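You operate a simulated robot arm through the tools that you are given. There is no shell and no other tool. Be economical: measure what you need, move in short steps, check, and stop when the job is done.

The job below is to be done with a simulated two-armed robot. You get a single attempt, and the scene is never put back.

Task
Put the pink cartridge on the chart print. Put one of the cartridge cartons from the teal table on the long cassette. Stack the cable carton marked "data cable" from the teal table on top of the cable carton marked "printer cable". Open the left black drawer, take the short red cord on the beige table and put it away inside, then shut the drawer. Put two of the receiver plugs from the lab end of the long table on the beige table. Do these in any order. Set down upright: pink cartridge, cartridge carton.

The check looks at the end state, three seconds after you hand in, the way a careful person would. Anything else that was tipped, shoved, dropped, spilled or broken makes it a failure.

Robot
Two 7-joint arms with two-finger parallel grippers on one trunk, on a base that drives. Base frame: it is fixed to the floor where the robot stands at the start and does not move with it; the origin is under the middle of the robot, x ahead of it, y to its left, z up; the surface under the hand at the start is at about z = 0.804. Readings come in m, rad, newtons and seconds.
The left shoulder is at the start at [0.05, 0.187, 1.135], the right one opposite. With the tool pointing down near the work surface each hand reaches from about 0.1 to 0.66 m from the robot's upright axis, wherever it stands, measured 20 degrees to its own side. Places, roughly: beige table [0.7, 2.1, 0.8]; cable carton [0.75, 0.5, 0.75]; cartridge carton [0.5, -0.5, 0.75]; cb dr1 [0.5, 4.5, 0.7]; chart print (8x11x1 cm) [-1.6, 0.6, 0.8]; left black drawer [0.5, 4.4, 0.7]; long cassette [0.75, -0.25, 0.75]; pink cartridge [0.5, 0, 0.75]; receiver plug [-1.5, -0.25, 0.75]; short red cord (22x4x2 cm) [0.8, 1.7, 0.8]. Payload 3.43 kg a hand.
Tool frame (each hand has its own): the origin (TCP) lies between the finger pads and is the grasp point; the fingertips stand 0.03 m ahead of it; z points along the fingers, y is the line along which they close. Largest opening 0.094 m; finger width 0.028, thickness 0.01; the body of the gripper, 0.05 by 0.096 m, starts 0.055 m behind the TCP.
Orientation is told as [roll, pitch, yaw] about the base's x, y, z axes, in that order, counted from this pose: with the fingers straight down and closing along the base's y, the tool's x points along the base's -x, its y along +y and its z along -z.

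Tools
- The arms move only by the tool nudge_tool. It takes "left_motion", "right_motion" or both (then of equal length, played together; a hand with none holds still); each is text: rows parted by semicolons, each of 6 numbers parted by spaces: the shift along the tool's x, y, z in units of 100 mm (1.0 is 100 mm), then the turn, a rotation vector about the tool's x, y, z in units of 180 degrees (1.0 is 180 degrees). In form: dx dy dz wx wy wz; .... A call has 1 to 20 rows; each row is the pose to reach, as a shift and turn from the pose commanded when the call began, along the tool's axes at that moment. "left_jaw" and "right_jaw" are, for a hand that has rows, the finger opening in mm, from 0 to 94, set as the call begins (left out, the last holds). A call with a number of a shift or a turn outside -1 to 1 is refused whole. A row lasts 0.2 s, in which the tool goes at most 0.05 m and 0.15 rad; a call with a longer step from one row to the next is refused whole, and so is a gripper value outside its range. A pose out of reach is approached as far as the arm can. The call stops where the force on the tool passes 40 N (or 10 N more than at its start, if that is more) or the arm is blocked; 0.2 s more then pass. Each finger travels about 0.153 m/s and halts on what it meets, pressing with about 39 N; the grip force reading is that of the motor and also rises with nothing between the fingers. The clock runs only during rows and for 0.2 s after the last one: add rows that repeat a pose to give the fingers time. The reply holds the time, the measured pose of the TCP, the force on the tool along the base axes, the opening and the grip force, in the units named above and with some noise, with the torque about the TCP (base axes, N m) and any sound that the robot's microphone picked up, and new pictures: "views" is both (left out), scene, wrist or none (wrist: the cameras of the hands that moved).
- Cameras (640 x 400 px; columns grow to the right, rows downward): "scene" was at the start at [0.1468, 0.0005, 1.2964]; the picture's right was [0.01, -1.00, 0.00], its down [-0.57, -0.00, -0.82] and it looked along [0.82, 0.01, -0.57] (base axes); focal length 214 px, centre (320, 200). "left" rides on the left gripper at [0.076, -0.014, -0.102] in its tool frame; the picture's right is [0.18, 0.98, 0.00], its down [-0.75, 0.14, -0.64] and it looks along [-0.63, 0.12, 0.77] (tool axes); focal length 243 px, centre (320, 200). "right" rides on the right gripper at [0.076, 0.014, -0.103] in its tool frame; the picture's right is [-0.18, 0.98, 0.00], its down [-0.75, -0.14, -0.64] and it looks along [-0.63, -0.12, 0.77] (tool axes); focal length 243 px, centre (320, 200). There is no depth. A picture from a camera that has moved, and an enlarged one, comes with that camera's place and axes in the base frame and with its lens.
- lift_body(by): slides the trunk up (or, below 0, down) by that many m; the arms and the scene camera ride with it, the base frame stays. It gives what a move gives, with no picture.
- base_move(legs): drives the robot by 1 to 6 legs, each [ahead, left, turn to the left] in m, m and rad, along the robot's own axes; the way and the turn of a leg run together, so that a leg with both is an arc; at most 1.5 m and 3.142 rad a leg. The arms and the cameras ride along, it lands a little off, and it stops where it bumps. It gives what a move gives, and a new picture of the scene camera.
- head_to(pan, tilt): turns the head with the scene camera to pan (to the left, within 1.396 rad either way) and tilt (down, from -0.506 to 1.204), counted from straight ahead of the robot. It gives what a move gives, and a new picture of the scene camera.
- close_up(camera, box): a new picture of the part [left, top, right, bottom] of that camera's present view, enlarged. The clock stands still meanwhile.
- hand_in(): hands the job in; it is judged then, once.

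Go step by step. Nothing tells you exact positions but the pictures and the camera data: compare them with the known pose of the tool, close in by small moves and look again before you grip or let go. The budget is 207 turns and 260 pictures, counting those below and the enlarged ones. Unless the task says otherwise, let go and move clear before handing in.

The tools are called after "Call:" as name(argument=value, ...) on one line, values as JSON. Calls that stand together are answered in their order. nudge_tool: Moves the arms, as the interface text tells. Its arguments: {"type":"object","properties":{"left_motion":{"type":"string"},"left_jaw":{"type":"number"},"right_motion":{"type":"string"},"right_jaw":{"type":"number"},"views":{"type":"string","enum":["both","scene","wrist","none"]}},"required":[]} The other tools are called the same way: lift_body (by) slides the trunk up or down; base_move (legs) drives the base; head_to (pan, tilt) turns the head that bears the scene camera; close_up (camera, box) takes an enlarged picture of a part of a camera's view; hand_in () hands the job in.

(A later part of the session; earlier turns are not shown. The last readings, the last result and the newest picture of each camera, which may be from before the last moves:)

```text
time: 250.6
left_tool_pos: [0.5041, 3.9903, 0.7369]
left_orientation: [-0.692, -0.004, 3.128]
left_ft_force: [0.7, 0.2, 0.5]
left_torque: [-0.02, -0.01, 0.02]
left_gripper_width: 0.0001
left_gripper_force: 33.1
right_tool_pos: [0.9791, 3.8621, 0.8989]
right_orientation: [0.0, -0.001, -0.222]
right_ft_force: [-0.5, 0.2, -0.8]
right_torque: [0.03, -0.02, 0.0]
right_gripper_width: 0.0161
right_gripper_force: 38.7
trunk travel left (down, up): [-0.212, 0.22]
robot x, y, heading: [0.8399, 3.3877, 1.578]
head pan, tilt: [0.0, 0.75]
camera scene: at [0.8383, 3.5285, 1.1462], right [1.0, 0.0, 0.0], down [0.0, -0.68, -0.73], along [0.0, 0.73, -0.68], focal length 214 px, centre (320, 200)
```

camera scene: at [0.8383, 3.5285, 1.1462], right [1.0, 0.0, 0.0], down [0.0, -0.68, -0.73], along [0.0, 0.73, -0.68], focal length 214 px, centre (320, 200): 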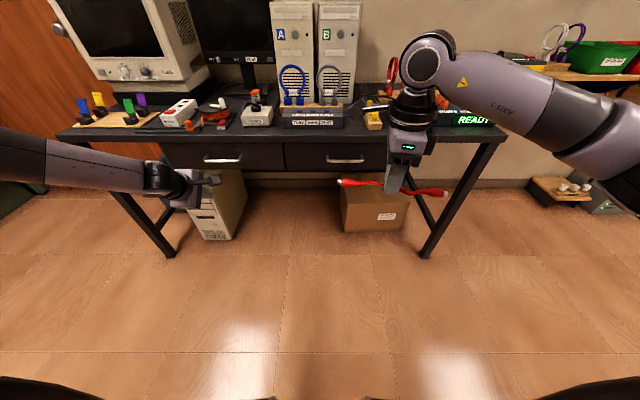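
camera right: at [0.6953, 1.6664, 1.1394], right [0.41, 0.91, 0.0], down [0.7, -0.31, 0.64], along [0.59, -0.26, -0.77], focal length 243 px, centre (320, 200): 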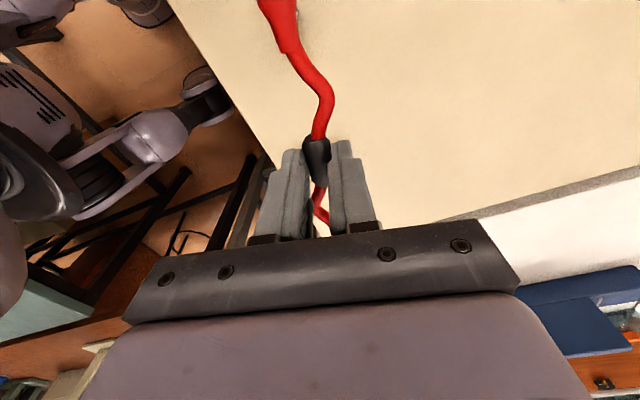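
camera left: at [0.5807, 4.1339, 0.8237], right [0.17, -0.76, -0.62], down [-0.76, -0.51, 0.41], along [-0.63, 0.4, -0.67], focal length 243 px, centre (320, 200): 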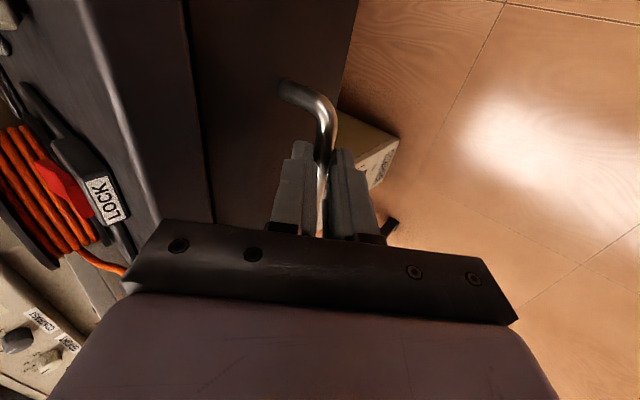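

The bar slipped out (too tilted, too shallow a hold); the drawer stayed shut. I'll use a steeper angle (~25° from vertical), deeper hold, and a slower arm pull. First raise and re-angle.

Call:
nudge_tool(left_motion="0 -0.11 -0.14 -0.04 0 0; 0 -0.22 -0.27 -0.081 0 0; 0 -0.22 -0.27 -0.081 0 0", left_jaw=26, views="none")

Call:
base_move(legs=[[0.17, 0, 0]])

Call:
close_up(camera="left", box=[200, 40, 440, 240])

```text
time: 251.4
left_tool_pos: [0.5045, 3.9913, 0.7716]
left_orientation: [-0.437, -0.002, 3.129]
left_ft_force: [-1.0, -0.1, -0.9]
left_torque: [-0.01, -0.01, 0.06]
left_gripper_width: 0.026
left_gripper_force: 0.1
right_tool_pos: [0.9787, 3.8618, 0.8987]
right_orientation: [-0.001, -0.002, -0.221]
right_ft_force: [-0.1, 0.1, -0.7]
right_torque: [0.02, 0.01, 0.02]
right_gripper_width: 0.0162
right_gripper_force: 38.9
trunk travel left (down, up): [-0.212, 0.22]
robot x, y, heading: [0.8382, 3.3877, 1.575]
head pan, tilt: [0.0, 0.75]
```

```text
time: 252.9
left_tool_pos: [0.505, 4.1643, 0.7714]
left_orientation: [-0.438, -0.003, 3.125]
left_ft_force: [-0.7, 0.5, 0.5]
left_torque: [-0.02, -0.04, -0.02]
left_gripper_width: 0.0262
left_gripper_force: 0.0
right_tool_pos: [0.9795, 4.0324, 0.897]
right_orientation: [0.0, -0.002, -0.224]
right_ft_force: [0.7, 1.0, -0.4]
right_torque: [0.01, 0.02, 0.02]
right_gripper_width: 0.016
right_gripper_force: 38.9
trunk travel left (down, up): [-0.212, 0.22]
robot x, y, heading: [0.836, 3.5576, 1.569]
head pan, tilt: [0.0, 0.75]
camera scene: at [0.8384, 3.6994, 1.1461], right [1.0, 0.0, 0.0], down [0.0, -0.68, -0.73], along [0.0, 0.73, -0.68], focal length 214 px, centre (320, 200)
```

scene: 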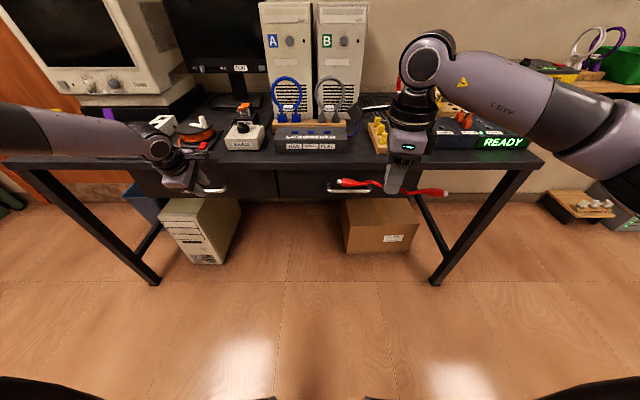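

```text
2.00 times, centred on (320, 140) of left
camera zoom: at [0.5815, 4.1312, 0.8709], right [0.17, -0.89, -0.42], down [-0.76, -0.39, 0.52], along [-0.63, 0.23, -0.74], focal length 485 px, centre (320, 320)
```

zoom: 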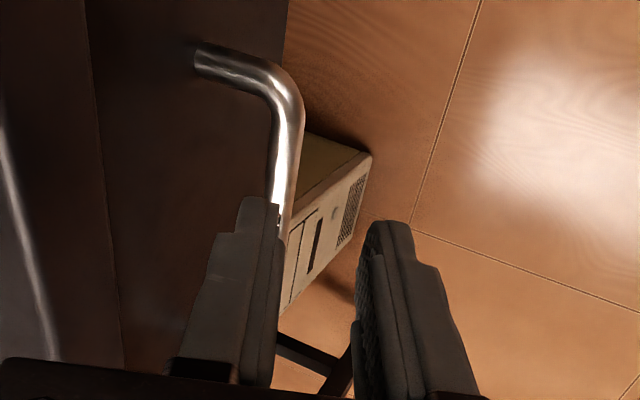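

Align with the bar (4.202, 0.724): shift 14 mm toward the face, then slide down onto it.

Call:
nudge_tool(left_motion="0 -0.07 0 0 0 0; 0 -0.14 0 0 0 0; 0 -0.14 0.1 0 0 0; 0 -0.14 0.2 0 0 0; 0 -0.14 0.2 0 0 0", left_jaw=24, views="none")

Call:
close_up(camera="left", box=[200, 40, 440, 240])

```text
time: 254.1
left_tool_pos: [0.5018, 4.1714, 0.7677]
left_orientation: [-0.437, -0.003, 3.125]
left_ft_force: [-0.3, -0.2, 0.8]
left_torque: [-0.05, 0.01, 0.01]
left_gripper_width: 0.0241
left_gripper_force: 0.1
left hand out of reach, approached as far as the arm can: row 3, 4, 5
right_tool_pos: [0.98, 4.0321, 0.8973]
right_orientation: [0.0, -0.002, -0.222]
right_ft_force: [0.0, 0.1, 0.1]
right_torque: [0.01, 0.0, 0.03]
right_gripper_width: 0.0158
right_gripper_force: 39.0
trunk travel left (down, up): [-0.212, 0.22]
robot x, y, heading: [0.8399, 3.5574, 1.571]
head pan, tilt: [0.0, 0.75]
```

```text
2.00 times, centred on (320, 140) of left
camera zoom: at [0.5785, 4.1387, 0.8673], right [0.17, -0.89, -0.42], down [-0.76, -0.39, 0.52], along [-0.63, 0.23, -0.74], focal length 485 px, centre (320, 320)
```

zoom: 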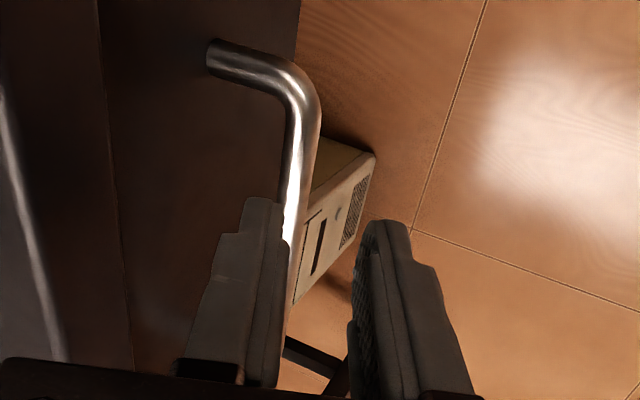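

The target is simply too far ahead for the arm. I'll retract the hand 9 cm, drive 9 cm closer, then approach with the arm.

Call:
nudge_tool(left_motion="0 0.2 -0.2 0 0 0; 0 0.5 -0.4 0 0 0; 0 0.75 -0.5 0 0 0; 0 0.75 -0.5 0 0 0", views="none")

Call:
base_move(legs=[[0.09, 0, 0]])

Call:
close_up(camera="left", box=[200, 40, 440, 240])

```text
time: 255.1
left_tool_pos: [0.5001, 4.0803, 0.7819]
left_orientation: [-0.437, -0.001, 3.127]
left_ft_force: [-0.3, 0.5, 0.7]
left_torque: [0.01, 0.0, -0.03]
left_gripper_width: 0.0242
left_gripper_force: 0.1
right_tool_pos: [0.9794, 4.0328, 0.8976]
right_orientation: [0.0, -0.002, -0.222]
right_ft_force: [0.4, 0.1, -1.3]
right_torque: [-0.01, 0.04, 0.01]
right_gripper_width: 0.0161
right_gripper_force: 39.0
trunk travel left (down, up): [-0.212, 0.22]
robot x, y, heading: [0.8365, 3.5592, 1.568]
head pan, tilt: [0.0, 0.75]
```

```text
time: 256.2
left_tool_pos: [0.5005, 4.168, 0.7816]
left_orientation: [-0.435, -0.002, 3.125]
left_ft_force: [0.4, 0.1, 0.2]
left_torque: [0.0, 0.01, -0.01]
left_gripper_width: 0.0241
left_gripper_force: 0.2
right_tool_pos: [0.9801, 4.1197, 0.8978]
right_orientation: [-0.001, 0.0, -0.224]
right_ft_force: [-1.2, 0.0, -1.3]
right_torque: [0.01, 0.02, -0.01]
right_gripper_width: 0.0158
right_gripper_force: 38.9
trunk travel left (down, up): [-0.212, 0.22]
robot x, y, heading: [0.8416, 3.6422, 1.565]
head pan, tilt: [0.0, 0.75]
camera scene: at [0.8386, 3.7872, 1.1461], right [1.0, 0.0, 0.0], down [0.0, -0.68, -0.73], along [0.0, 0.73, -0.68], focal length 214 px, centre (320, 200)
```

scene: 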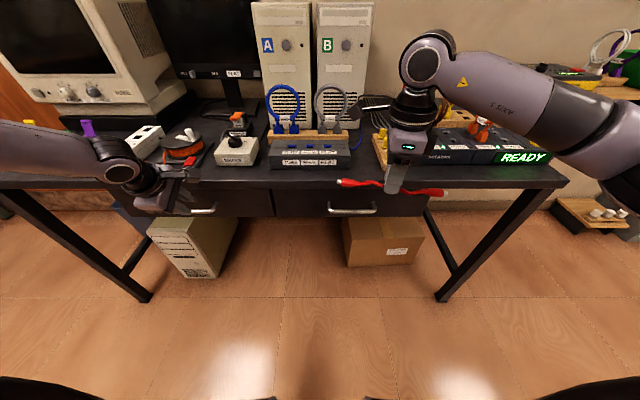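

```text
2.00 times, centred on (320, 140) of left
camera zoom: at [0.5772, 4.1369, 0.8811], right [0.17, -0.89, -0.42], down [-0.76, -0.39, 0.52], along [-0.63, 0.23, -0.74], focal length 485 px, centre (320, 320)
```

zoom: 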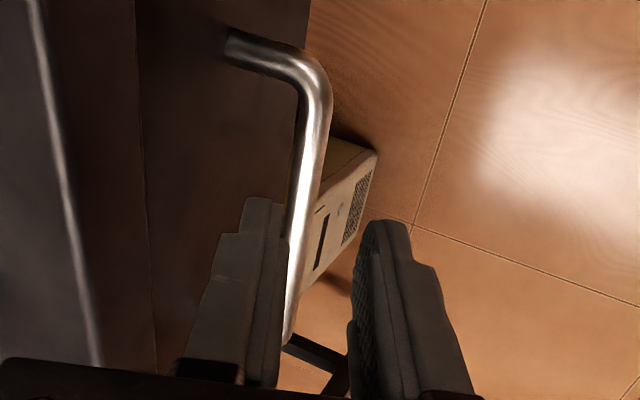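

Bar is 6.7 cm ahead along the tool axis, 7 mm toward the face side. Approach with the arm.

Call:
nudge_tool(left_motion="0 -0.07 0 0 0 0; 0 -0.07 0.2 0 0 0; 0 -0.07 0.4 0 0 0; 0 -0.07 0.58 0 0 0; 0 -0.07 0.58 0 0 0", left_jaw=25, views="none")

Call:
close_up(camera="left", box=[200, 40, 440, 240])

```text
time: 257.4
left_tool_pos: [0.5007, 4.2001, 0.7315]
left_orientation: [-0.438, -0.001, 3.123]
left_ft_force: [0.0, -0.4, -0.2]
left_torque: [-0.03, -0.04, -0.01]
left_gripper_width: 0.025
left_gripper_force: 0.0
right_tool_pos: [0.9811, 4.12, 0.8975]
right_orientation: [0.0, -0.001, -0.225]
right_ft_force: [-0.2, 0.5, -0.6]
right_torque: [-0.03, -0.02, 0.0]
right_gripper_width: 0.016
right_gripper_force: 39.3
trunk travel left (down, up): [-0.212, 0.22]
robot x, y, heading: [0.8381, 3.645, 1.569]
head pan, tilt: [0.0, 0.75]
```

```text
2.00 times, centred on (320, 140) of left
camera zoom: at [0.5771, 4.168, 0.8308], right [0.17, -0.89, -0.42], down [-0.76, -0.39, 0.52], along [-0.63, 0.23, -0.74], focal length 485 px, centre (320, 320)
```

zoom: 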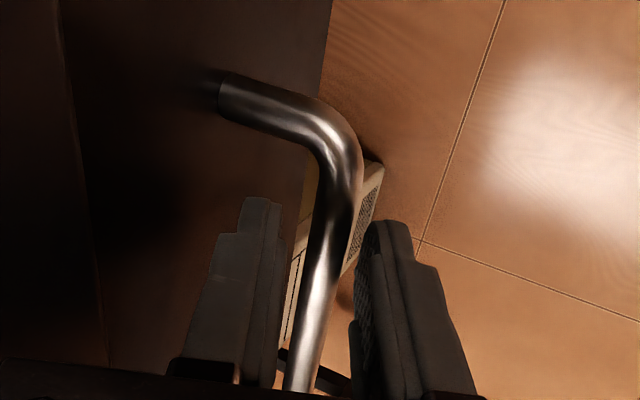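

In position. Close, then pull slowly with the arm.

Call:
nudge_tool(left_motion="0 0 0 0 0 0; 0 0 0 0 0 0; 0 0 0 0 0 0", left_jaw=0, views="none")

Call:
nudge_tool(left_motion="0 0.045 -0.021 0 0 0; 0 0.09 -0.042 0 0 0; 0 0.135 -0.063 0 0 0; 0 0.18 -0.084 0 0 0; 0 0.225 -0.105 0 0 0; 0 0.27 -0.126 0 0 0; 0 0.315 -0.147 0 0 0; 0 0.36 -0.168 0 0 0; 0 0.405 -0.189 0 0 0; 0 0.45 -0.21 0 0 0", views="both")

```text
time: 258.2
left_tool_pos: [0.5017, 4.1993, 0.7304]
left_orientation: [-0.434, -0.003, 3.126]
left_ft_force: [2.4, -2.7, -2.3]
left_torque: [-0.1, -0.36, 1.31]
left_gripper_width: 0.0121
left_gripper_force: 44.6
right_tool_pos: [0.9797, 4.1203, 0.8977]
right_orientation: [0.0, -0.003, -0.225]
right_ft_force: [-0.1, -0.2, -0.6]
right_torque: [-0.04, 0.0, 0.01]
right_gripper_width: 0.0159
right_gripper_force: 39.2
trunk travel left (down, up): [-0.212, 0.22]
robot x, y, heading: [0.8389, 3.6466, 1.568]
head pan, tilt: [0.0, 0.75]
```

```text
time: 260.4
left_tool_pos: [0.5, 4.1493, 0.7312]
left_orientation: [-0.432, 0.0, 3.124]
left_ft_force: [12.4, -0.8, -17.2]
left_torque: [-0.21, -0.22, 1.29]
left_gripper_width: 0.0121
left_gripper_force: 45.0
right_tool_pos: [0.9797, 4.12, 0.8963]
right_orientation: [-0.001, -0.001, -0.224]
right_ft_force: [0.8, -0.8, -0.1]
right_torque: [-0.05, 0.0, 0.01]
right_gripper_width: 0.0158
right_gripper_force: 38.8
trunk travel left (down, up): [-0.212, 0.22]
robot x, y, heading: [0.8358, 3.6438, 1.568]
head pan, tilt: [0.0, 0.75]
camera scene: at [0.8385, 3.7883, 1.1458], right [1.0, 0.0, 0.0], down [0.0, -0.68, -0.73], along [0.0, 0.73, -0.68], focal length 214 px, centre (320, 200)
camera left: at [0.5769, 4.1176, 0.8308], right [0.17, -0.9, -0.41], down [-0.76, -0.38, 0.52], along [-0.63, 0.23, -0.74], focal length 243 px, centre (320, 200)
```

scene: 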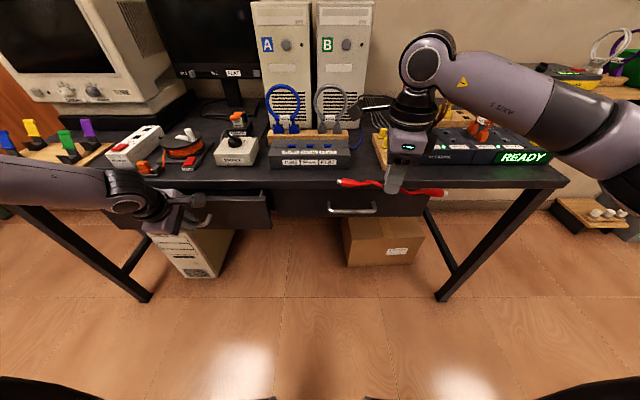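
left: 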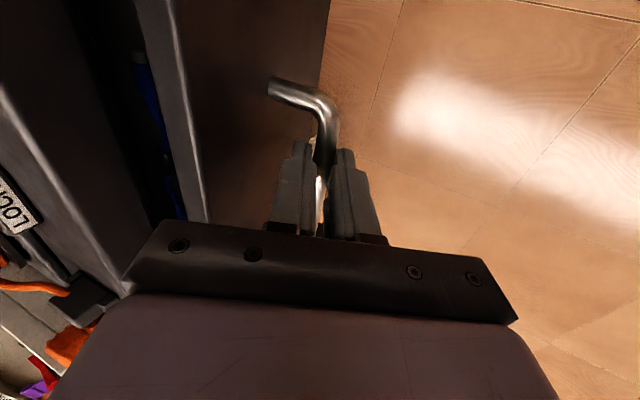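

The drawer is opening. Keep pulling slowly.

Call:
nudge_tool(left_motion="0 0.045 -0.021 0 0 0; 0 0.09 -0.042 0 0 0; 0 0.135 -0.063 0 0 0; 0 0.18 -0.084 0 0 0; 0 0.225 -0.105 0 0 0; 0 0.27 -0.126 0 0 0; 0 0.315 -0.147 0 0 0; 0 0.36 -0.168 0 0 0; 0 0.405 -0.189 0 0 0; 0 0.45 -0.21 0 0 0; 0 0.495 -0.231 0 0 0; 0 0.54 -0.252 0 0 0; 0 0.585 -0.273 0 0 0; 0 0.63 -0.294 0 0 0; 0 0.675 -0.315 0 0 0; 0 0.72 -0.336 0 0 0", views="scene")

```text
time: 263.8
left_tool_pos: [0.5009, 4.0703, 0.7322]
left_orientation: [-0.437, 0.002, 3.125]
left_ft_force: [19.5, -0.4, -13.4]
left_torque: [-0.13, -1.36, 0.79]
left_gripper_width: 0.0118
left_gripper_force: 45.4
right_tool_pos: [0.9807, 4.1205, 0.8968]
right_orientation: [-0.001, -0.003, -0.226]
right_ft_force: [0.6, -0.9, 0.0]
right_torque: [0.03, 0.0, -0.01]
right_gripper_width: 0.016
right_gripper_force: 39.2
trunk travel left (down, up): [-0.212, 0.22]
robot x, y, heading: [0.8371, 3.6438, 1.574]
head pan, tilt: [0.0, 0.75]
camera scene: at [0.8389, 3.7878, 1.146], right [1.0, 0.0, 0.0], down [0.0, -0.68, -0.73], along [0.0, 0.73, -0.68], focal length 214 px, centre (320, 200)
```

scene: 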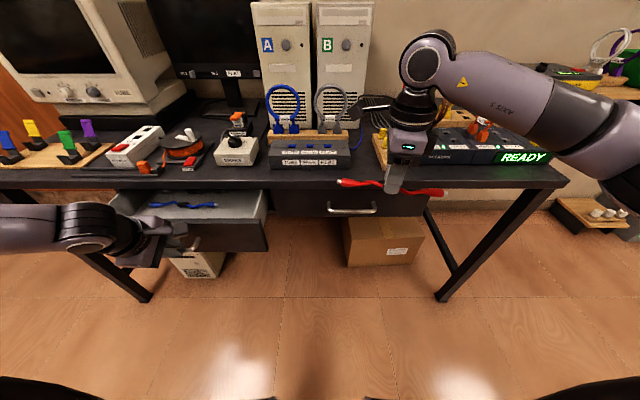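

13 cm open. Continue another ~7 cm with the base slowly, with slight x relief.

Call:
nudge_tool(left_motion="0.02 0.045 -0.021 0 0 0; 0.03 0.09 -0.042 0 0 0; 0.03 0.135 -0.063 0 0 0; 0.03 0.18 -0.084 0 0 0; 0.03 0.225 -0.105 0 0 0; 0.03 0.27 -0.126 0 0 0; 0.03 0.315 -0.147 0 0 0; 0.03 0.36 -0.168 0 0 0; 0.03 0.405 -0.189 0 0 0; 0.03 0.45 -0.21 0 0 0; 0.03 0.495 -0.231 0 0 0; 0.03 0.54 -0.252 0 0 0; 0.03 0.585 -0.273 0 0 0; 0.03 0.63 -0.294 0 0 0", views="scene")

```text
time: 266.8
left_tool_pos: [0.5001, 4.0011, 0.7317]
left_orientation: [-0.434, -0.001, 3.128]
left_ft_force: [-0.3, 0.4, -13.3]
left_torque: [-0.18, 0.22, 1.53]
left_gripper_width: 0.012
left_gripper_force: 45.4
right_tool_pos: [0.9812, 4.121, 0.8972]
right_orientation: [0.0, -0.002, -0.223]
right_ft_force: [-0.2, -0.2, -0.9]
right_torque: [0.0, 0.0, 0.03]
right_gripper_width: 0.0161
right_gripper_force: 39.9
trunk travel left (down, up): [-0.212, 0.22]
robot x, y, heading: [0.8364, 3.6468, 1.567]
head pan, tilt: [0.0, 0.75]
camera scene: at [0.8379, 3.7877, 1.1459], right [1.0, 0.0, 0.0], down [0.0, -0.68, -0.73], along [0.0, 0.73, -0.68], focal length 214 px, centre (320, 200)
```

scene: 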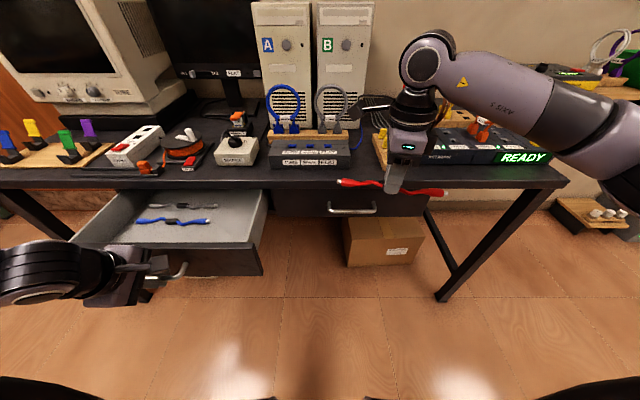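

The drawer is ~20 cm open with free space at the front. Release the handle and withdraw the left hand up and back.

Call:
nudge_tool(left_motion="0 0 0 0 0 0; 0 0 0 0 0 0", left_jaw=26, views="none")

Call:
nudge_tool(left_motion="0 0 -0.2 0 0 0; 0 0 -0.4 0 0 0; 0 0 -0.6 0 0 0; 0 0 -0.9 0 0 0; 0 0 -1.0 0 0 0; 0 0 -1.0 0 0 0", views="both")

```text
time: 267.4
left_tool_pos: [0.5019, 4.0019, 0.7338]
left_orientation: [-0.438, -0.004, 3.123]
left_ft_force: [-0.4, 0.3, 0.7]
left_torque: [-0.04, 0.0, -0.01]
left_gripper_width: 0.0261
left_gripper_force: 0.2
right_tool_pos: [0.9807, 4.1196, 0.8983]
right_orientation: [-0.001, -0.003, -0.225]
right_ft_force: [-0.1, -1.1, -0.8]
right_torque: [0.0, 0.0, 0.0]
right_gripper_width: 0.0159
right_gripper_force: 38.4
trunk travel left (down, up): [-0.212, 0.22]
robot x, y, heading: [0.8394, 3.6473, 1.573]
head pan, tilt: [0.0, 0.75]
```

```text
time: 268.8
left_tool_pos: [0.4938, 3.9749, 0.8221]
left_orientation: [-0.435, -0.001, 3.124]
left_ft_force: [1.4, 0.2, -0.5]
left_torque: [0.0, 0.0, 0.0]
left_gripper_width: 0.026
left_gripper_force: 0.1
left hand out of reach, approached as far as the arm can: row 4, 5, 6
right_tool_pos: [0.9808, 4.1202, 0.8981]
right_orientation: [0.0, -0.001, -0.226]
right_ft_force: [-0.3, 0.3, -1.2]
right_torque: [-0.01, 0.0, 0.02]
right_gripper_width: 0.016
right_gripper_force: 39.3
trunk travel left (down, up): [-0.212, 0.22]
robot x, y, heading: [0.8401, 3.6481, 1.57]
head pan, tilt: [0.0, 0.75]
camera scene: at [0.8386, 3.787, 1.1462], right [1.0, 0.0, 0.0], down [0.0, -0.68, -0.73], along [0.0, 0.73, -0.68], focal length 214 px, centre (320, 200)
camera left: at [0.5697, 3.9433, 0.9204], right [0.17, -0.89, -0.42], down [-0.76, -0.39, 0.52], along [-0.63, 0.23, -0.74], focal length 243 px, centre (320, 200)
```

scene: 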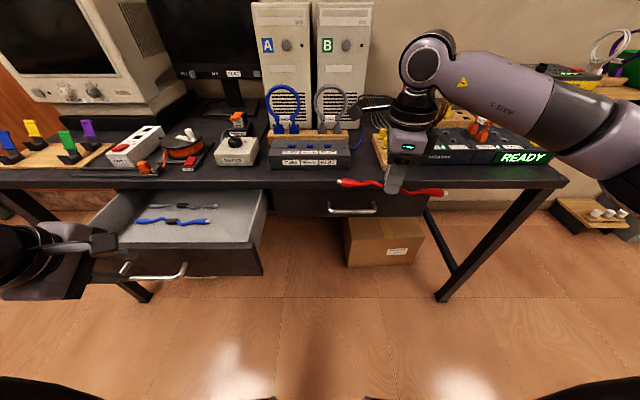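
left: 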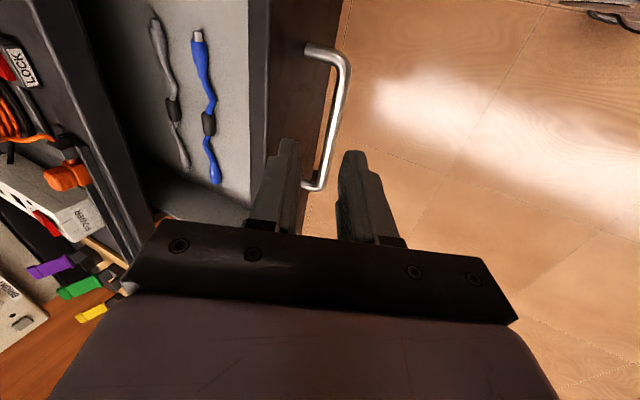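

Clear. Raise the trunk, straighten the left tool, and strafe left so the right hand (with cord) comes over the drawer.

Call:
lift_body(by=0.1)

Call:
nudge_tool(left_motion="0 0 0 -0.046 0 0; 0 0 0 -0.092 0 0; 0 0 0 -0.138 0 0; 0 0 0 -0.138 0 0", views="none")

Call:
base_move(legs=[[-0.06, 0, 0], [0, 0.5, 0]])

Call:
close_up(camera="right", box=[0, 0, 640, 400])

```text
time: 270.1
left_tool_pos: [0.4932, 3.9745, 0.9215]
left_orientation: [-0.437, 0.0, 3.124]
left_ft_force: [-0.7, 0.7, -0.6]
left_torque: [0.01, 0.0, -0.01]
left_gripper_width: 0.0262
left_gripper_force: 0.1
right_tool_pos: [0.9798, 4.1201, 0.9972]
right_orientation: [0.0, -0.002, -0.224]
right_ft_force: [1.0, 0.4, -1.1]
right_torque: [0.03, 0.02, 0.0]
right_gripper_width: 0.0159
right_gripper_force: 39.0
trunk travel left (down, up): [-0.312, 0.12]
robot x, y, heading: [0.8376, 3.6442, 1.572]
head pan, tilt: [0.0, 0.75]
```

```text
time: 271.1
left_tool_pos: [0.4935, 3.9755, 0.9208]
left_orientation: [-0.001, -0.002, 3.124]
left_ft_force: [0.1, 0.3, 0.2]
left_torque: [0.0, 0.0, 0.01]
left_gripper_width: 0.0261
left_gripper_force: 0.0
right_tool_pos: [0.9801, 4.1199, 0.9977]
right_orientation: [0.0, -0.003, -0.225]
right_ft_force: [-0.5, -1.0, -0.8]
right_torque: [0.01, -0.01, -0.01]
right_gripper_width: 0.0158
right_gripper_force: 39.4
trunk travel left (down, up): [-0.312, 0.12]
robot x, y, heading: [0.8348, 3.6476, 1.571]
head pan, tilt: [0.0, 0.75]
```

```text
time: 276.5
left_tool_pos: [-0.0031, 3.9129, 0.9207]
left_orientation: [-0.001, -0.002, 3.129]
left_ft_force: [0.1, 0.0, -0.1]
left_torque: [-0.02, 0.01, -0.02]
left_gripper_width: 0.026
left_gripper_force: 0.0
right_tool_pos: [0.4836, 4.0589, 0.997]
right_orientation: [0.001, -0.001, -0.223]
right_ft_force: [-0.6, 0.1, 0.2]
right_torque: [0.02, -0.02, 0.0]
right_gripper_width: 0.016
right_gripper_force: 39.4
trunk travel left (down, up): [-0.312, 0.12]
robot x, y, heading: [0.3435, 3.5888, 1.578]
head pan, tilt: [0.0, 0.75]
camera scene: at [0.3428, 3.7264, 1.2462], right [1.0, 0.0, 0.0], down [0.0, -0.68, -0.73], along [0.0, 0.73, -0.68], focal length 214 px, centre (320, 200)
```

scene: 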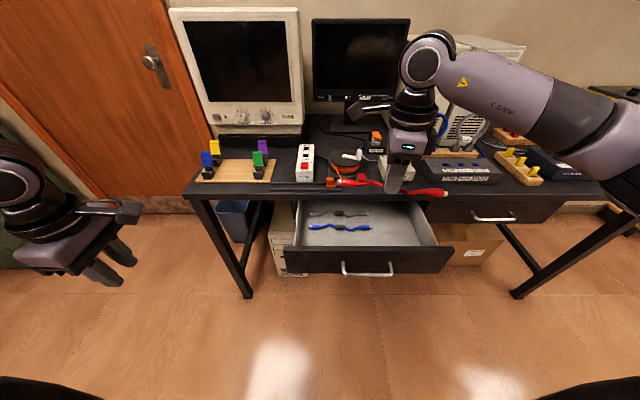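

```text
1.00 times, centred on (320, 200) of right (not enlarged: the box is as wide or as high as the picture)
camera zoom: at [0.4114, 4.0903, 1.1011], right [0.4, 0.92, 0.0], down [0.7, -0.3, 0.64], along [0.59, -0.25, -0.77], focal length 243 px, centre (320, 200)
```

zoom: 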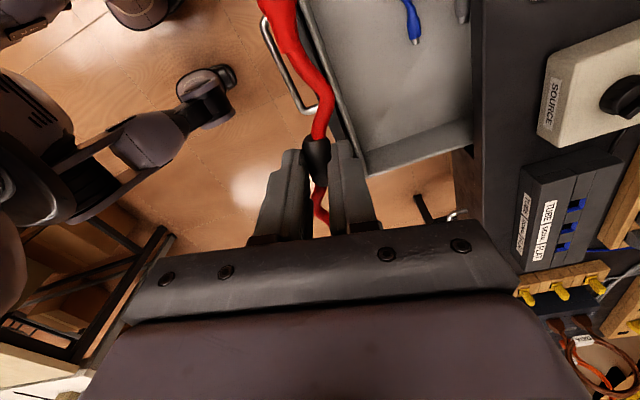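

Call:
close_up(camera="scene", box=[270, 170, 470, 290])

```text
3.20 times, centred on (370, 230) of scene
camera zoom: at [0.3428, 3.7264, 1.2462], right [1.0, 0.0, 0.0], down [0.0, -0.68, -0.73], along [0.0, 0.73, -0.68], focal length 686 px, centre (160, 104)
```

zoom: 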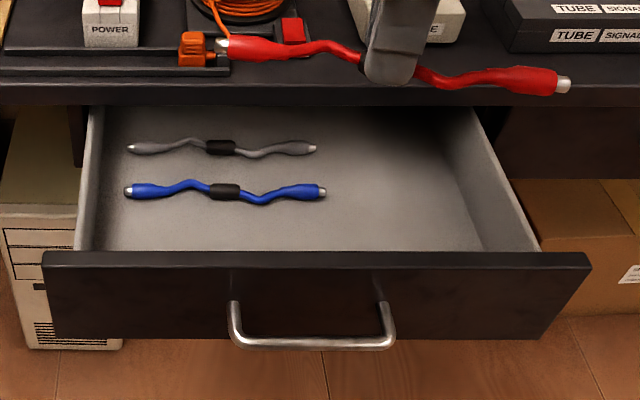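

Space for the red cord is along y≈4.125. Drive 6 cm ahead, square the cord with the drawer, and lower the trunk.

Call:
base_move(legs=[[0.06, 0, 0]])

Call:
nudge_tool(right_motion="0 0 0 0 0 -0.036; 0 0 0 0 0 -0.071; 0 0 0 0 0 -0.071", views="none")

Call:
lift_body(by=-0.12)

Call:
close_up(camera="right", box=[0, 0, 640, 400])

Call:
close_up(camera="scene", box=[270, 140, 470, 290])

```text
time: 277.5
left_tool_pos: [-0.0033, 3.9733, 0.9206]
left_orientation: [-0.003, -0.001, 3.128]
left_ft_force: [0.1, 0.9, 0.4]
left_torque: [-0.02, 0.01, 0.04]
left_gripper_width: 0.0262
left_gripper_force: 0.1
right_tool_pos: [0.4833, 4.1203, 0.9969]
right_orientation: [0.0, -0.001, -0.22]
right_ft_force: [-1.3, 0.5, -0.2]
right_torque: [0.0, -0.02, 0.03]
right_gripper_width: 0.0161
right_gripper_force: 38.6
trunk travel left (down, up): [-0.312, 0.12]
robot x, y, heading: [0.345, 3.6457, 1.578]
head pan, tilt: [0.0, 0.75]
camera scene: at [0.3427, 3.7866, 1.246], right [1.0, 0.0, 0.0], down [0.0, -0.68, -0.73], along [0.0, 0.73, -0.68], focal length 214 px, centre (320, 200)
```

scene: 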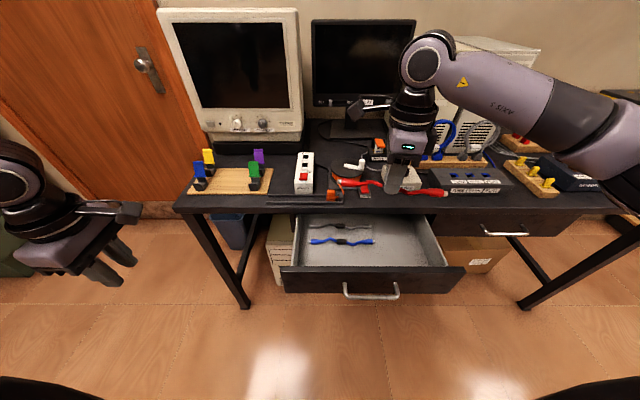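

```text
time: 278.3
left_tool_pos: [-0.0048, 3.9738, 0.9216]
left_orientation: [-0.002, -0.003, 3.128]
left_ft_force: [-0.3, 1.1, 0.6]
left_torque: [0.03, 0.01, -0.03]
left_gripper_width: 0.0259
left_gripper_force: 0.1
right_tool_pos: [0.4836, 4.1197, 0.9973]
right_orientation: [-0.001, -0.002, 0.003]
right_ft_force: [-0.4, -0.9, -0.6]
right_torque: [0.02, 0.0, 0.0]
right_gripper_width: 0.016
right_gripper_force: 39.0
trunk travel left (down, up): [-0.312, 0.12]
robot x, y, heading: [0.343, 3.6457, 1.576]
head pan, tilt: [0.0, 0.75]
```

```text
time: 279.8
left_tool_pos: [-0.0044, 3.9722, 0.8012]
left_orientation: [-0.002, -0.002, 3.127]
left_ft_force: [-0.7, 0.0, 0.0]
left_torque: [0.04, 0.0, 0.01]
left_gripper_width: 0.026
left_gripper_force: 0.1
right_tool_pos: [0.4816, 4.1206, 0.8777]
right_orientation: [0.001, -0.001, 0.001]
right_ft_force: [-0.2, -0.1, -1.1]
right_torque: [0.0, 0.01, 0.0]
right_gripper_width: 0.0161
right_gripper_force: 39.3
trunk travel left (down, up): [-0.192, 0.24]
robot x, y, heading: [0.339, 3.6452, 1.572]
head pan, tilt: [0.0, 0.75]
```

```text
1.00 times, centred on (320, 200) of right (not enlarged: the box is as wide or as high as the picture)
camera zoom: at [0.4062, 4.1335, 0.9818], right [0.18, 0.98, 0.0], down [0.75, -0.14, 0.64], along [0.63, -0.12, -0.77], focal length 243 px, centre (320, 200)
```

zoom: 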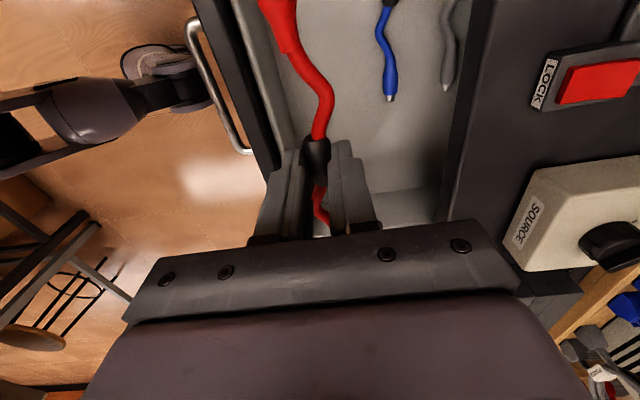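

```text
2.67 times, centred on (370, 215) of scene
camera zoom: at [0.3427, 3.7859, 1.1262], right [1.0, 0.0, 0.0], down [0.0, -0.68, -0.73], along [0.0, 0.73, -0.68], focal length 572 px, centre (187, 160)
```

zoom: 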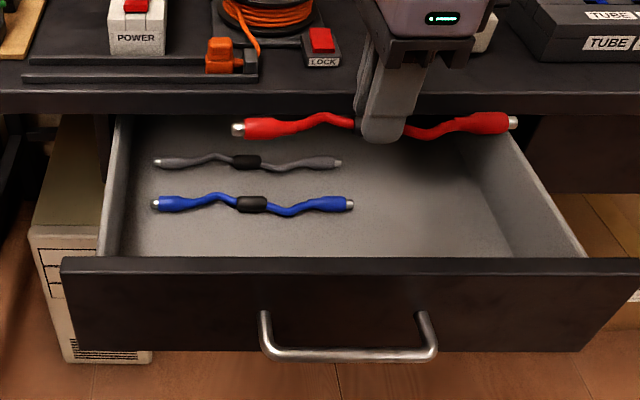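

Interior runs y 4.086–4.23 and x to ~0.645. I'll centre the cord at (0.515, 4.14) and lower it in.

Call:
nudge_tool(right_motion="-0.17 0.1 0 0 0 0; -0.33 0.2 0 0 0 0; -0.33 0.2 0.3 0 0 0; -0.33 0.2 0.6 0 0 0; -0.33 0.2 0.9 0 0 0; -0.33 0.2 0.9 0 0 0", views="wrist")

Call:
close_up(camera="scene", box=[270, 140, 470, 290])

```text
time: 281.2
left_tool_pos: [-0.0038, 3.9731, 0.8016]
left_orientation: [-0.004, -0.003, 3.126]
left_ft_force: [0.4, -0.5, 0.3]
left_torque: [0.01, 0.0, -0.02]
left_gripper_width: 0.026
left_gripper_force: 0.0
right_tool_pos: [0.516, 4.1401, 0.789]
right_orientation: [-0.001, -0.002, 0.0]
right_ft_force: [-0.4, -0.3, -1.0]
right_torque: [0.01, -0.01, -0.02]
right_gripper_width: 0.0162
right_gripper_force: 39.0
trunk travel left (down, up): [-0.192, 0.24]
robot x, y, heading: [0.3463, 3.6452, 1.572]
head pan, tilt: [0.0, 0.75]
camera right: at [0.4394, 4.1534, 0.8919], right [0.18, 0.98, 0.0], down [0.75, -0.14, 0.64], along [0.63, -0.12, -0.77], focal length 243 px, centre (320, 200)
```

right: 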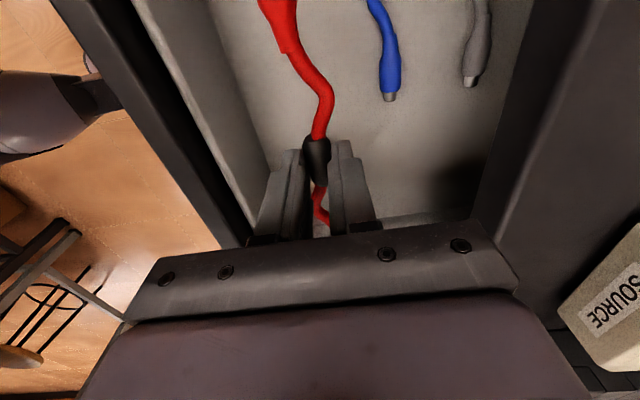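

```text
2.67 times, centred on (370, 215) of scene
camera zoom: at [0.3427, 3.786, 1.1262], right [1.0, 0.0, 0.0], down [0.0, -0.68, -0.73], along [0.0, 0.73, -0.68], focal length 572 px, centre (187, 160)
```

zoom: 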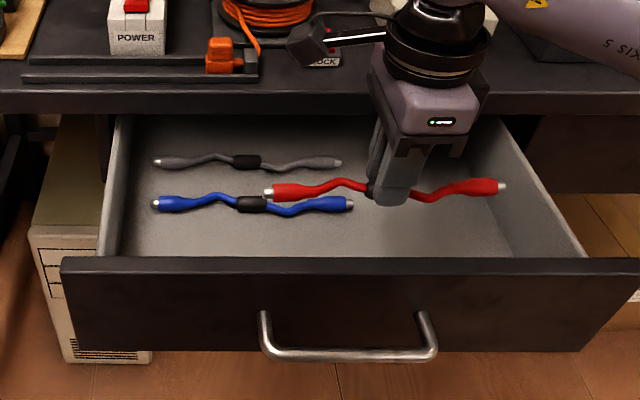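

Call:
nudge_tool(right_motion="-0.02 0.07 0 0 0 0; -0.02 0.07 0.25 0 0 0; -0.02 0.07 0.5 0 0 0; -0.02 0.07 0.5 0 0 0", views="none")

Call:
nudge_tool(right_motion="0 0 0.05 0 0 0; 0 0 0.1 0 0 0; 0 0 0.15 0 0 0; 0 0 0.2 0 0 0; 0 0 0.25 0 0 0", views="wrist")

Call:
close_up(camera="scene", box=[270, 140, 470, 290])

```text
time: 282.2
left_tool_pos: [-0.0038, 3.9718, 0.8003]
left_orientation: [-0.002, -0.001, 3.127]
left_ft_force: [0.9, 0.8, 0.6]
left_torque: [0.01, -0.01, 0.01]
left_gripper_width: 0.0259
left_gripper_force: 0.0
right_tool_pos: [0.5199, 4.1472, 0.7368]
right_orientation: [-0.001, -0.001, 0.003]
right_ft_force: [0.4, -0.9, -0.2]
right_torque: [0.0, 0.03, -0.02]
right_gripper_width: 0.0158
right_gripper_force: 39.2
trunk travel left (down, up): [-0.192, 0.24]
robot x, y, heading: [0.3438, 3.6495, 1.574]
head pan, tilt: [0.0, 0.75]
```

```text
time: 283.4
left_tool_pos: [-0.0031, 3.9743, 0.8003]
left_orientation: [-0.002, -0.002, 3.127]
left_ft_force: [0.7, 0.2, 0.3]
left_torque: [0.01, -0.02, 0.03]
left_gripper_width: 0.026
left_gripper_force: 0.0
right_tool_pos: [0.5191, 4.1471, 0.7123]
right_orientation: [-0.001, -0.002, 0.001]
right_ft_force: [0.2, 0.2, -0.6]
right_torque: [0.01, 0.04, 0.0]
right_gripper_width: 0.016
right_gripper_force: 38.2
trunk travel left (down, up): [-0.192, 0.24]
robot x, y, heading: [0.3421, 3.6422, 1.574]
head pan, tilt: [0.0, 0.75]
camera right: at [0.4417, 4.1611, 0.816], right [0.18, 0.98, 0.0], down [0.75, -0.14, 0.64], along [0.63, -0.12, -0.77], focal length 243 px, centre (320, 200)
```

right: 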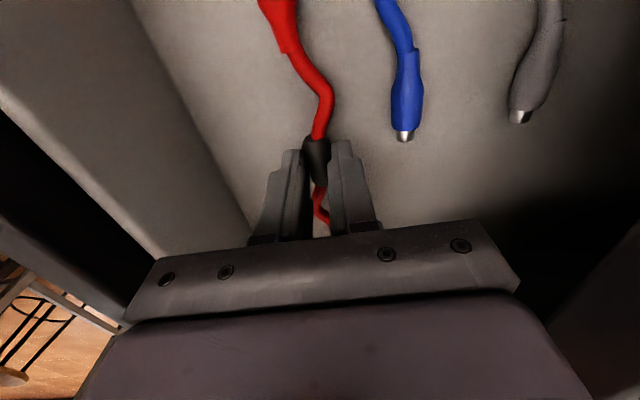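

```text
2.67 times, centred on (370, 215) of scene
camera zoom: at [0.3427, 3.786, 1.1262], right [1.0, 0.0, 0.0], down [0.0, -0.68, -0.73], along [0.0, 0.73, -0.68], focal length 572 px, centre (187, 160)
```

zoom: 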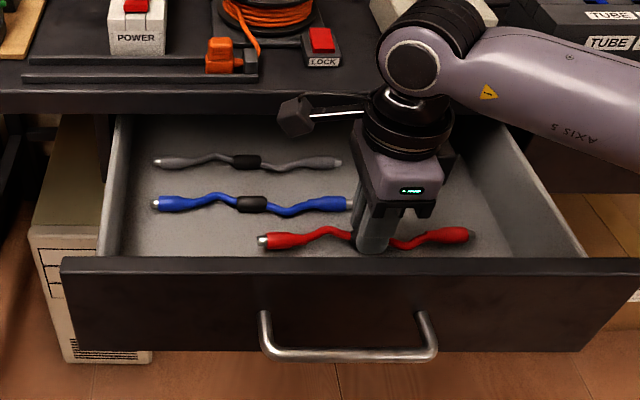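

Nearly at the drawer floor. Keep lowering until contact.

Call:
nudge_tool(right_motion="0 0 0.03 0 0 0; 0 0 0.06 0 0 0; 0 0 0.09 0 0 0; 0 0 0.12 0 0 0", views="none")

```text
time: 284.4
left_tool_pos: [-0.0038, 3.9725, 0.8023]
left_orientation: [-0.005, -0.002, 3.127]
left_ft_force: [0.2, -0.8, -0.4]
left_torque: [0.03, -0.01, -0.04]
left_gripper_width: 0.0258
left_gripper_force: 0.1
right_tool_pos: [0.5196, 4.1476, 0.7037]
right_orientation: [0.01, -0.001, 0.001]
right_ft_force: [2.6, -0.2, 16.1]
right_torque: [-0.14, -0.46, 0.06]
right_gripper_width: 0.0161
right_gripper_force: 38.5
trunk travel left (down, up): [-0.192, 0.24]
robot x, y, heading: [0.3439, 3.6446, 1.577]
head pan, tilt: [0.0, 0.75]
```

Contact. Relax slightly, open to release, and lift out.

Call:
nudge_tool(right_motion="0 0 -0.02 0 0 0; 0 0 -0.02 0 0 0", views="none")

Call:
nudge_tool(right_motion="0 0 0 0 0 0; 0 0 0 0 0 0", right_jaw=32, views="none")

Call:
nudge_tool(right_motion="0 0 -0.2 0 0 0; 0 0 -0.5 0 0 0; 0 0 -1 0 0 0; 0 0 -1 0 0 0", views="wrist")

Call:
nudge_tool(right_motion="0 0 -0.45 0 0 0; 0 0 -0.9 0 0 0; 0 0 -1 0 0 0; 0 0 -1 0 0 0", views="scene")

```text
time: 285.0
left_tool_pos: [-0.003, 3.9726, 0.8013]
left_orientation: [-0.002, -0.003, 3.127]
left_ft_force: [0.7, -0.2, -0.2]
left_torque: [-0.02, 0.02, -0.01]
left_gripper_width: 0.0261
left_gripper_force: 0.1
right_tool_pos: [0.5186, 4.1471, 0.7042]
right_orientation: [0.002, 0.0, 0.001]
right_ft_force: [3.3, 0.8, 12.6]
right_torque: [-0.02, -0.06, 0.01]
right_gripper_width: 0.0162
right_gripper_force: 39.2
trunk travel left (down, up): [-0.192, 0.24]
robot x, y, heading: [0.3409, 3.6408, 1.575]
head pan, tilt: [0.0, 0.75]
```

```text
time: 285.6
left_tool_pos: [-0.004, 3.9727, 0.8021]
left_orientation: [0.0, -0.002, 3.128]
left_ft_force: [0.2, -0.3, -0.5]
left_torque: [0.01, -0.03, 0.0]
left_gripper_width: 0.0258
left_gripper_force: 0.1
right_tool_pos: [0.5177, 4.147, 0.7021]
right_orientation: [0.001, -0.002, 0.004]
right_ft_force: [0.9, -0.9, -1.1]
right_torque: [0.01, 0.0, -0.04]
right_gripper_width: 0.0318
right_gripper_force: 0.0
trunk travel left (down, up): [-0.192, 0.24]
robot x, y, heading: [0.3419, 3.6499, 1.577]
head pan, tilt: [0.0, 0.75]
```

```text
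time: 286.6
left_tool_pos: [-0.0046, 3.9725, 0.8004]
left_orientation: [-0.001, -0.004, 3.127]
left_ft_force: [0.4, -0.6, -0.4]
left_torque: [0.01, 0.0, 0.03]
left_gripper_width: 0.026
left_gripper_force: 0.1
right_tool_pos: [0.5191, 4.1482, 0.8059]
right_orientation: [0.0, -0.001, 0.0]
right_ft_force: [0.0, 1.1, 0.6]
right_torque: [0.0, 0.02, 0.0]
right_gripper_width: 0.032
right_gripper_force: 0.1
trunk travel left (down, up): [-0.192, 0.24]
robot x, y, heading: [0.3432, 3.6445, 1.571]
head pan, tilt: [0.0, 0.75]
camera right: at [0.4415, 4.1616, 0.9076], right [0.18, 0.98, 0.0], down [0.75, -0.14, 0.64], along [0.63, -0.12, -0.77], focal length 243 px, centre (320, 200)
```

right: 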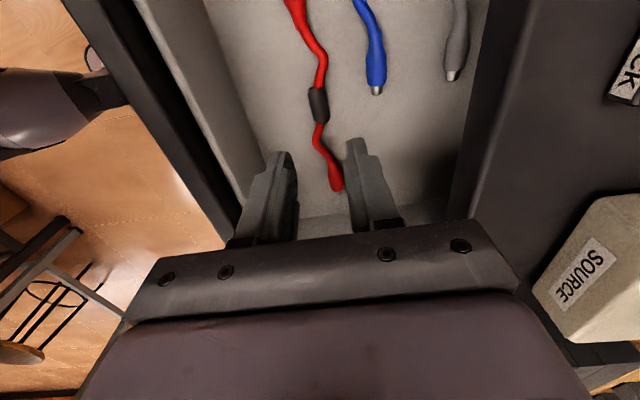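

```text
time: 287.6
left_tool_pos: [-0.0035, 3.9721, 0.8003]
left_orientation: [-0.003, -0.001, 3.129]
left_ft_force: [-0.3, -0.3, -0.3]
left_torque: [-0.02, 0.01, 0.01]
left_gripper_width: 0.026
left_gripper_force: 0.2
right_tool_pos: [0.5181, 4.1466, 0.9023]
right_orientation: [-0.001, -0.002, 0.004]
right_ft_force: [0.1, -0.9, -0.2]
right_torque: [0.01, 0.01, 0.02]
right_gripper_width: 0.0321
right_gripper_force: 0.0
trunk travel left (down, up): [-0.192, 0.24]
robot x, y, heading: [0.3398, 3.6466, 1.577]
head pan, tilt: [0.0, 0.75]
camera scene: at [0.3427, 3.786, 1.1262], right [1.0, 0.0, 0.0], down [0.0, -0.68, -0.73], along [0.0, 0.73, -0.68], focal length 214 px, centre (320, 200)
```

scene: 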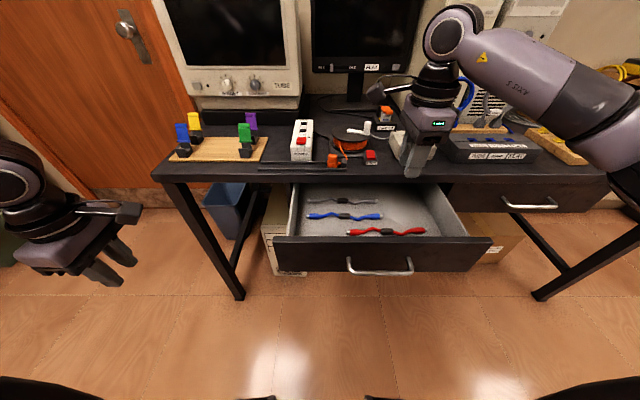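

The red cord lies in the drawer. To shut it, I'll back off, turn the right hand back to natural, close its fingers and push on the handle.

Call:
base_move(legs=[[-0.24, 0, 0]])

Call:
nudge_tool(right_motion="0.03 0 0.05 0 0 -0.0455; 0.06 0 0.1 0 0 -0.091; 0.09 0 0.15 0 0 -0.1365; 0.12 0 0.2 0 0 -0.182; 0.15 0 0.25 0 0 -0.2275; 0.18 0 0.3 0 0 -0.273; 0.21 0 0.35 0 0 -0.3185; 0.24 0 0.4 0 0 -0.364; 0.27 0 0.45 0 0 -0.4095; 0.3 0 0.5 0 0 -0.455; 0.33 0 0.55 0 0 -0.5; 0.33 0 0.55 0 0 -0.5", right_jaw=0, views="both")

```text
time: 289.4
left_tool_pos: [-0.0025, 3.7345, 0.8008]
left_orientation: [-0.002, -0.002, 3.129]
left_ft_force: [0.2, 0.3, -0.5]
left_torque: [0.0, -0.02, 0.02]
left_gripper_width: 0.026
left_gripper_force: 0.1
right_tool_pos: [0.5185, 3.907, 0.9011]
right_orientation: [0.0, -0.003, 0.002]
right_ft_force: [-0.2, -1.0, 0.5]
right_torque: [-0.02, 0.02, -0.02]
right_gripper_width: 0.032
right_gripper_force: 0.0
trunk travel left (down, up): [-0.192, 0.24]
robot x, y, heading: [0.3426, 3.4043, 1.58]
head pan, tilt: [0.0, 0.75]
camera scene: at [0.3434, 3.5469, 1.1262], right [1.0, 0.0, 0.0], down [0.0, -0.68, -0.73], along [0.0, 0.73, -0.68], focal length 214 px, centre (320, 200)
```

scene: 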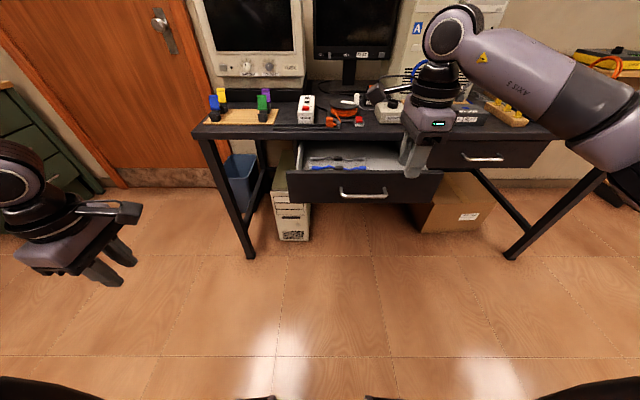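

```text
time: 292.0
left_tool_pos: [-0.0031, 3.7342, 0.8007]
left_orientation: [-0.001, -0.002, 3.129]
left_ft_force: [-0.8, 0.3, -0.3]
left_torque: [0.0, -0.03, 0.02]
left_gripper_width: 0.0258
left_gripper_force: 0.1
right_tool_pos: [0.4853, 3.9073, 0.8462]
right_orientation: [-0.002, -0.001, 1.575]
right_ft_force: [0.1, 0.4, 0.4]
right_torque: [0.04, -0.01, 0.01]
right_gripper_width: 0.0001
right_gripper_force: 33.2
trunk travel left (down, up): [-0.192, 0.24]
robot x, y, heading: [0.3429, 3.4072, 1.577]
head pan, tilt: [0.0, 0.75]
camera scene: at [0.3434, 3.547, 1.1262], right [1.0, 0.0, 0.0], down [0.0, -0.68, -0.73], along [0.0, 0.73, -0.68], focal length 214 px, centre (320, 200)
camera right: at [0.4708, 3.8307, 0.9497], right [-0.98, 0.18, 0.0], down [0.14, 0.75, 0.64], along [0.12, 0.63, -0.77], focal length 243 px, centre (320, 200)
```

scene: 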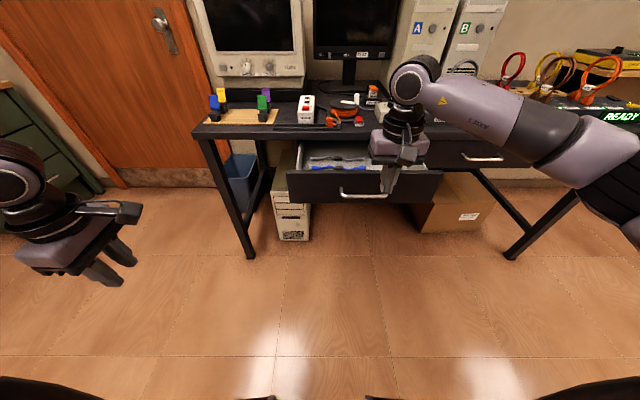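
right: 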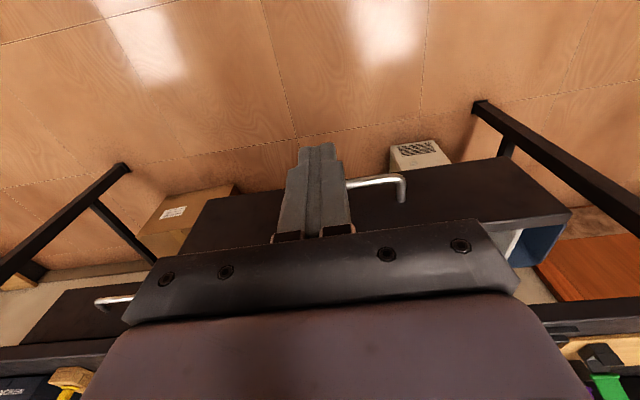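

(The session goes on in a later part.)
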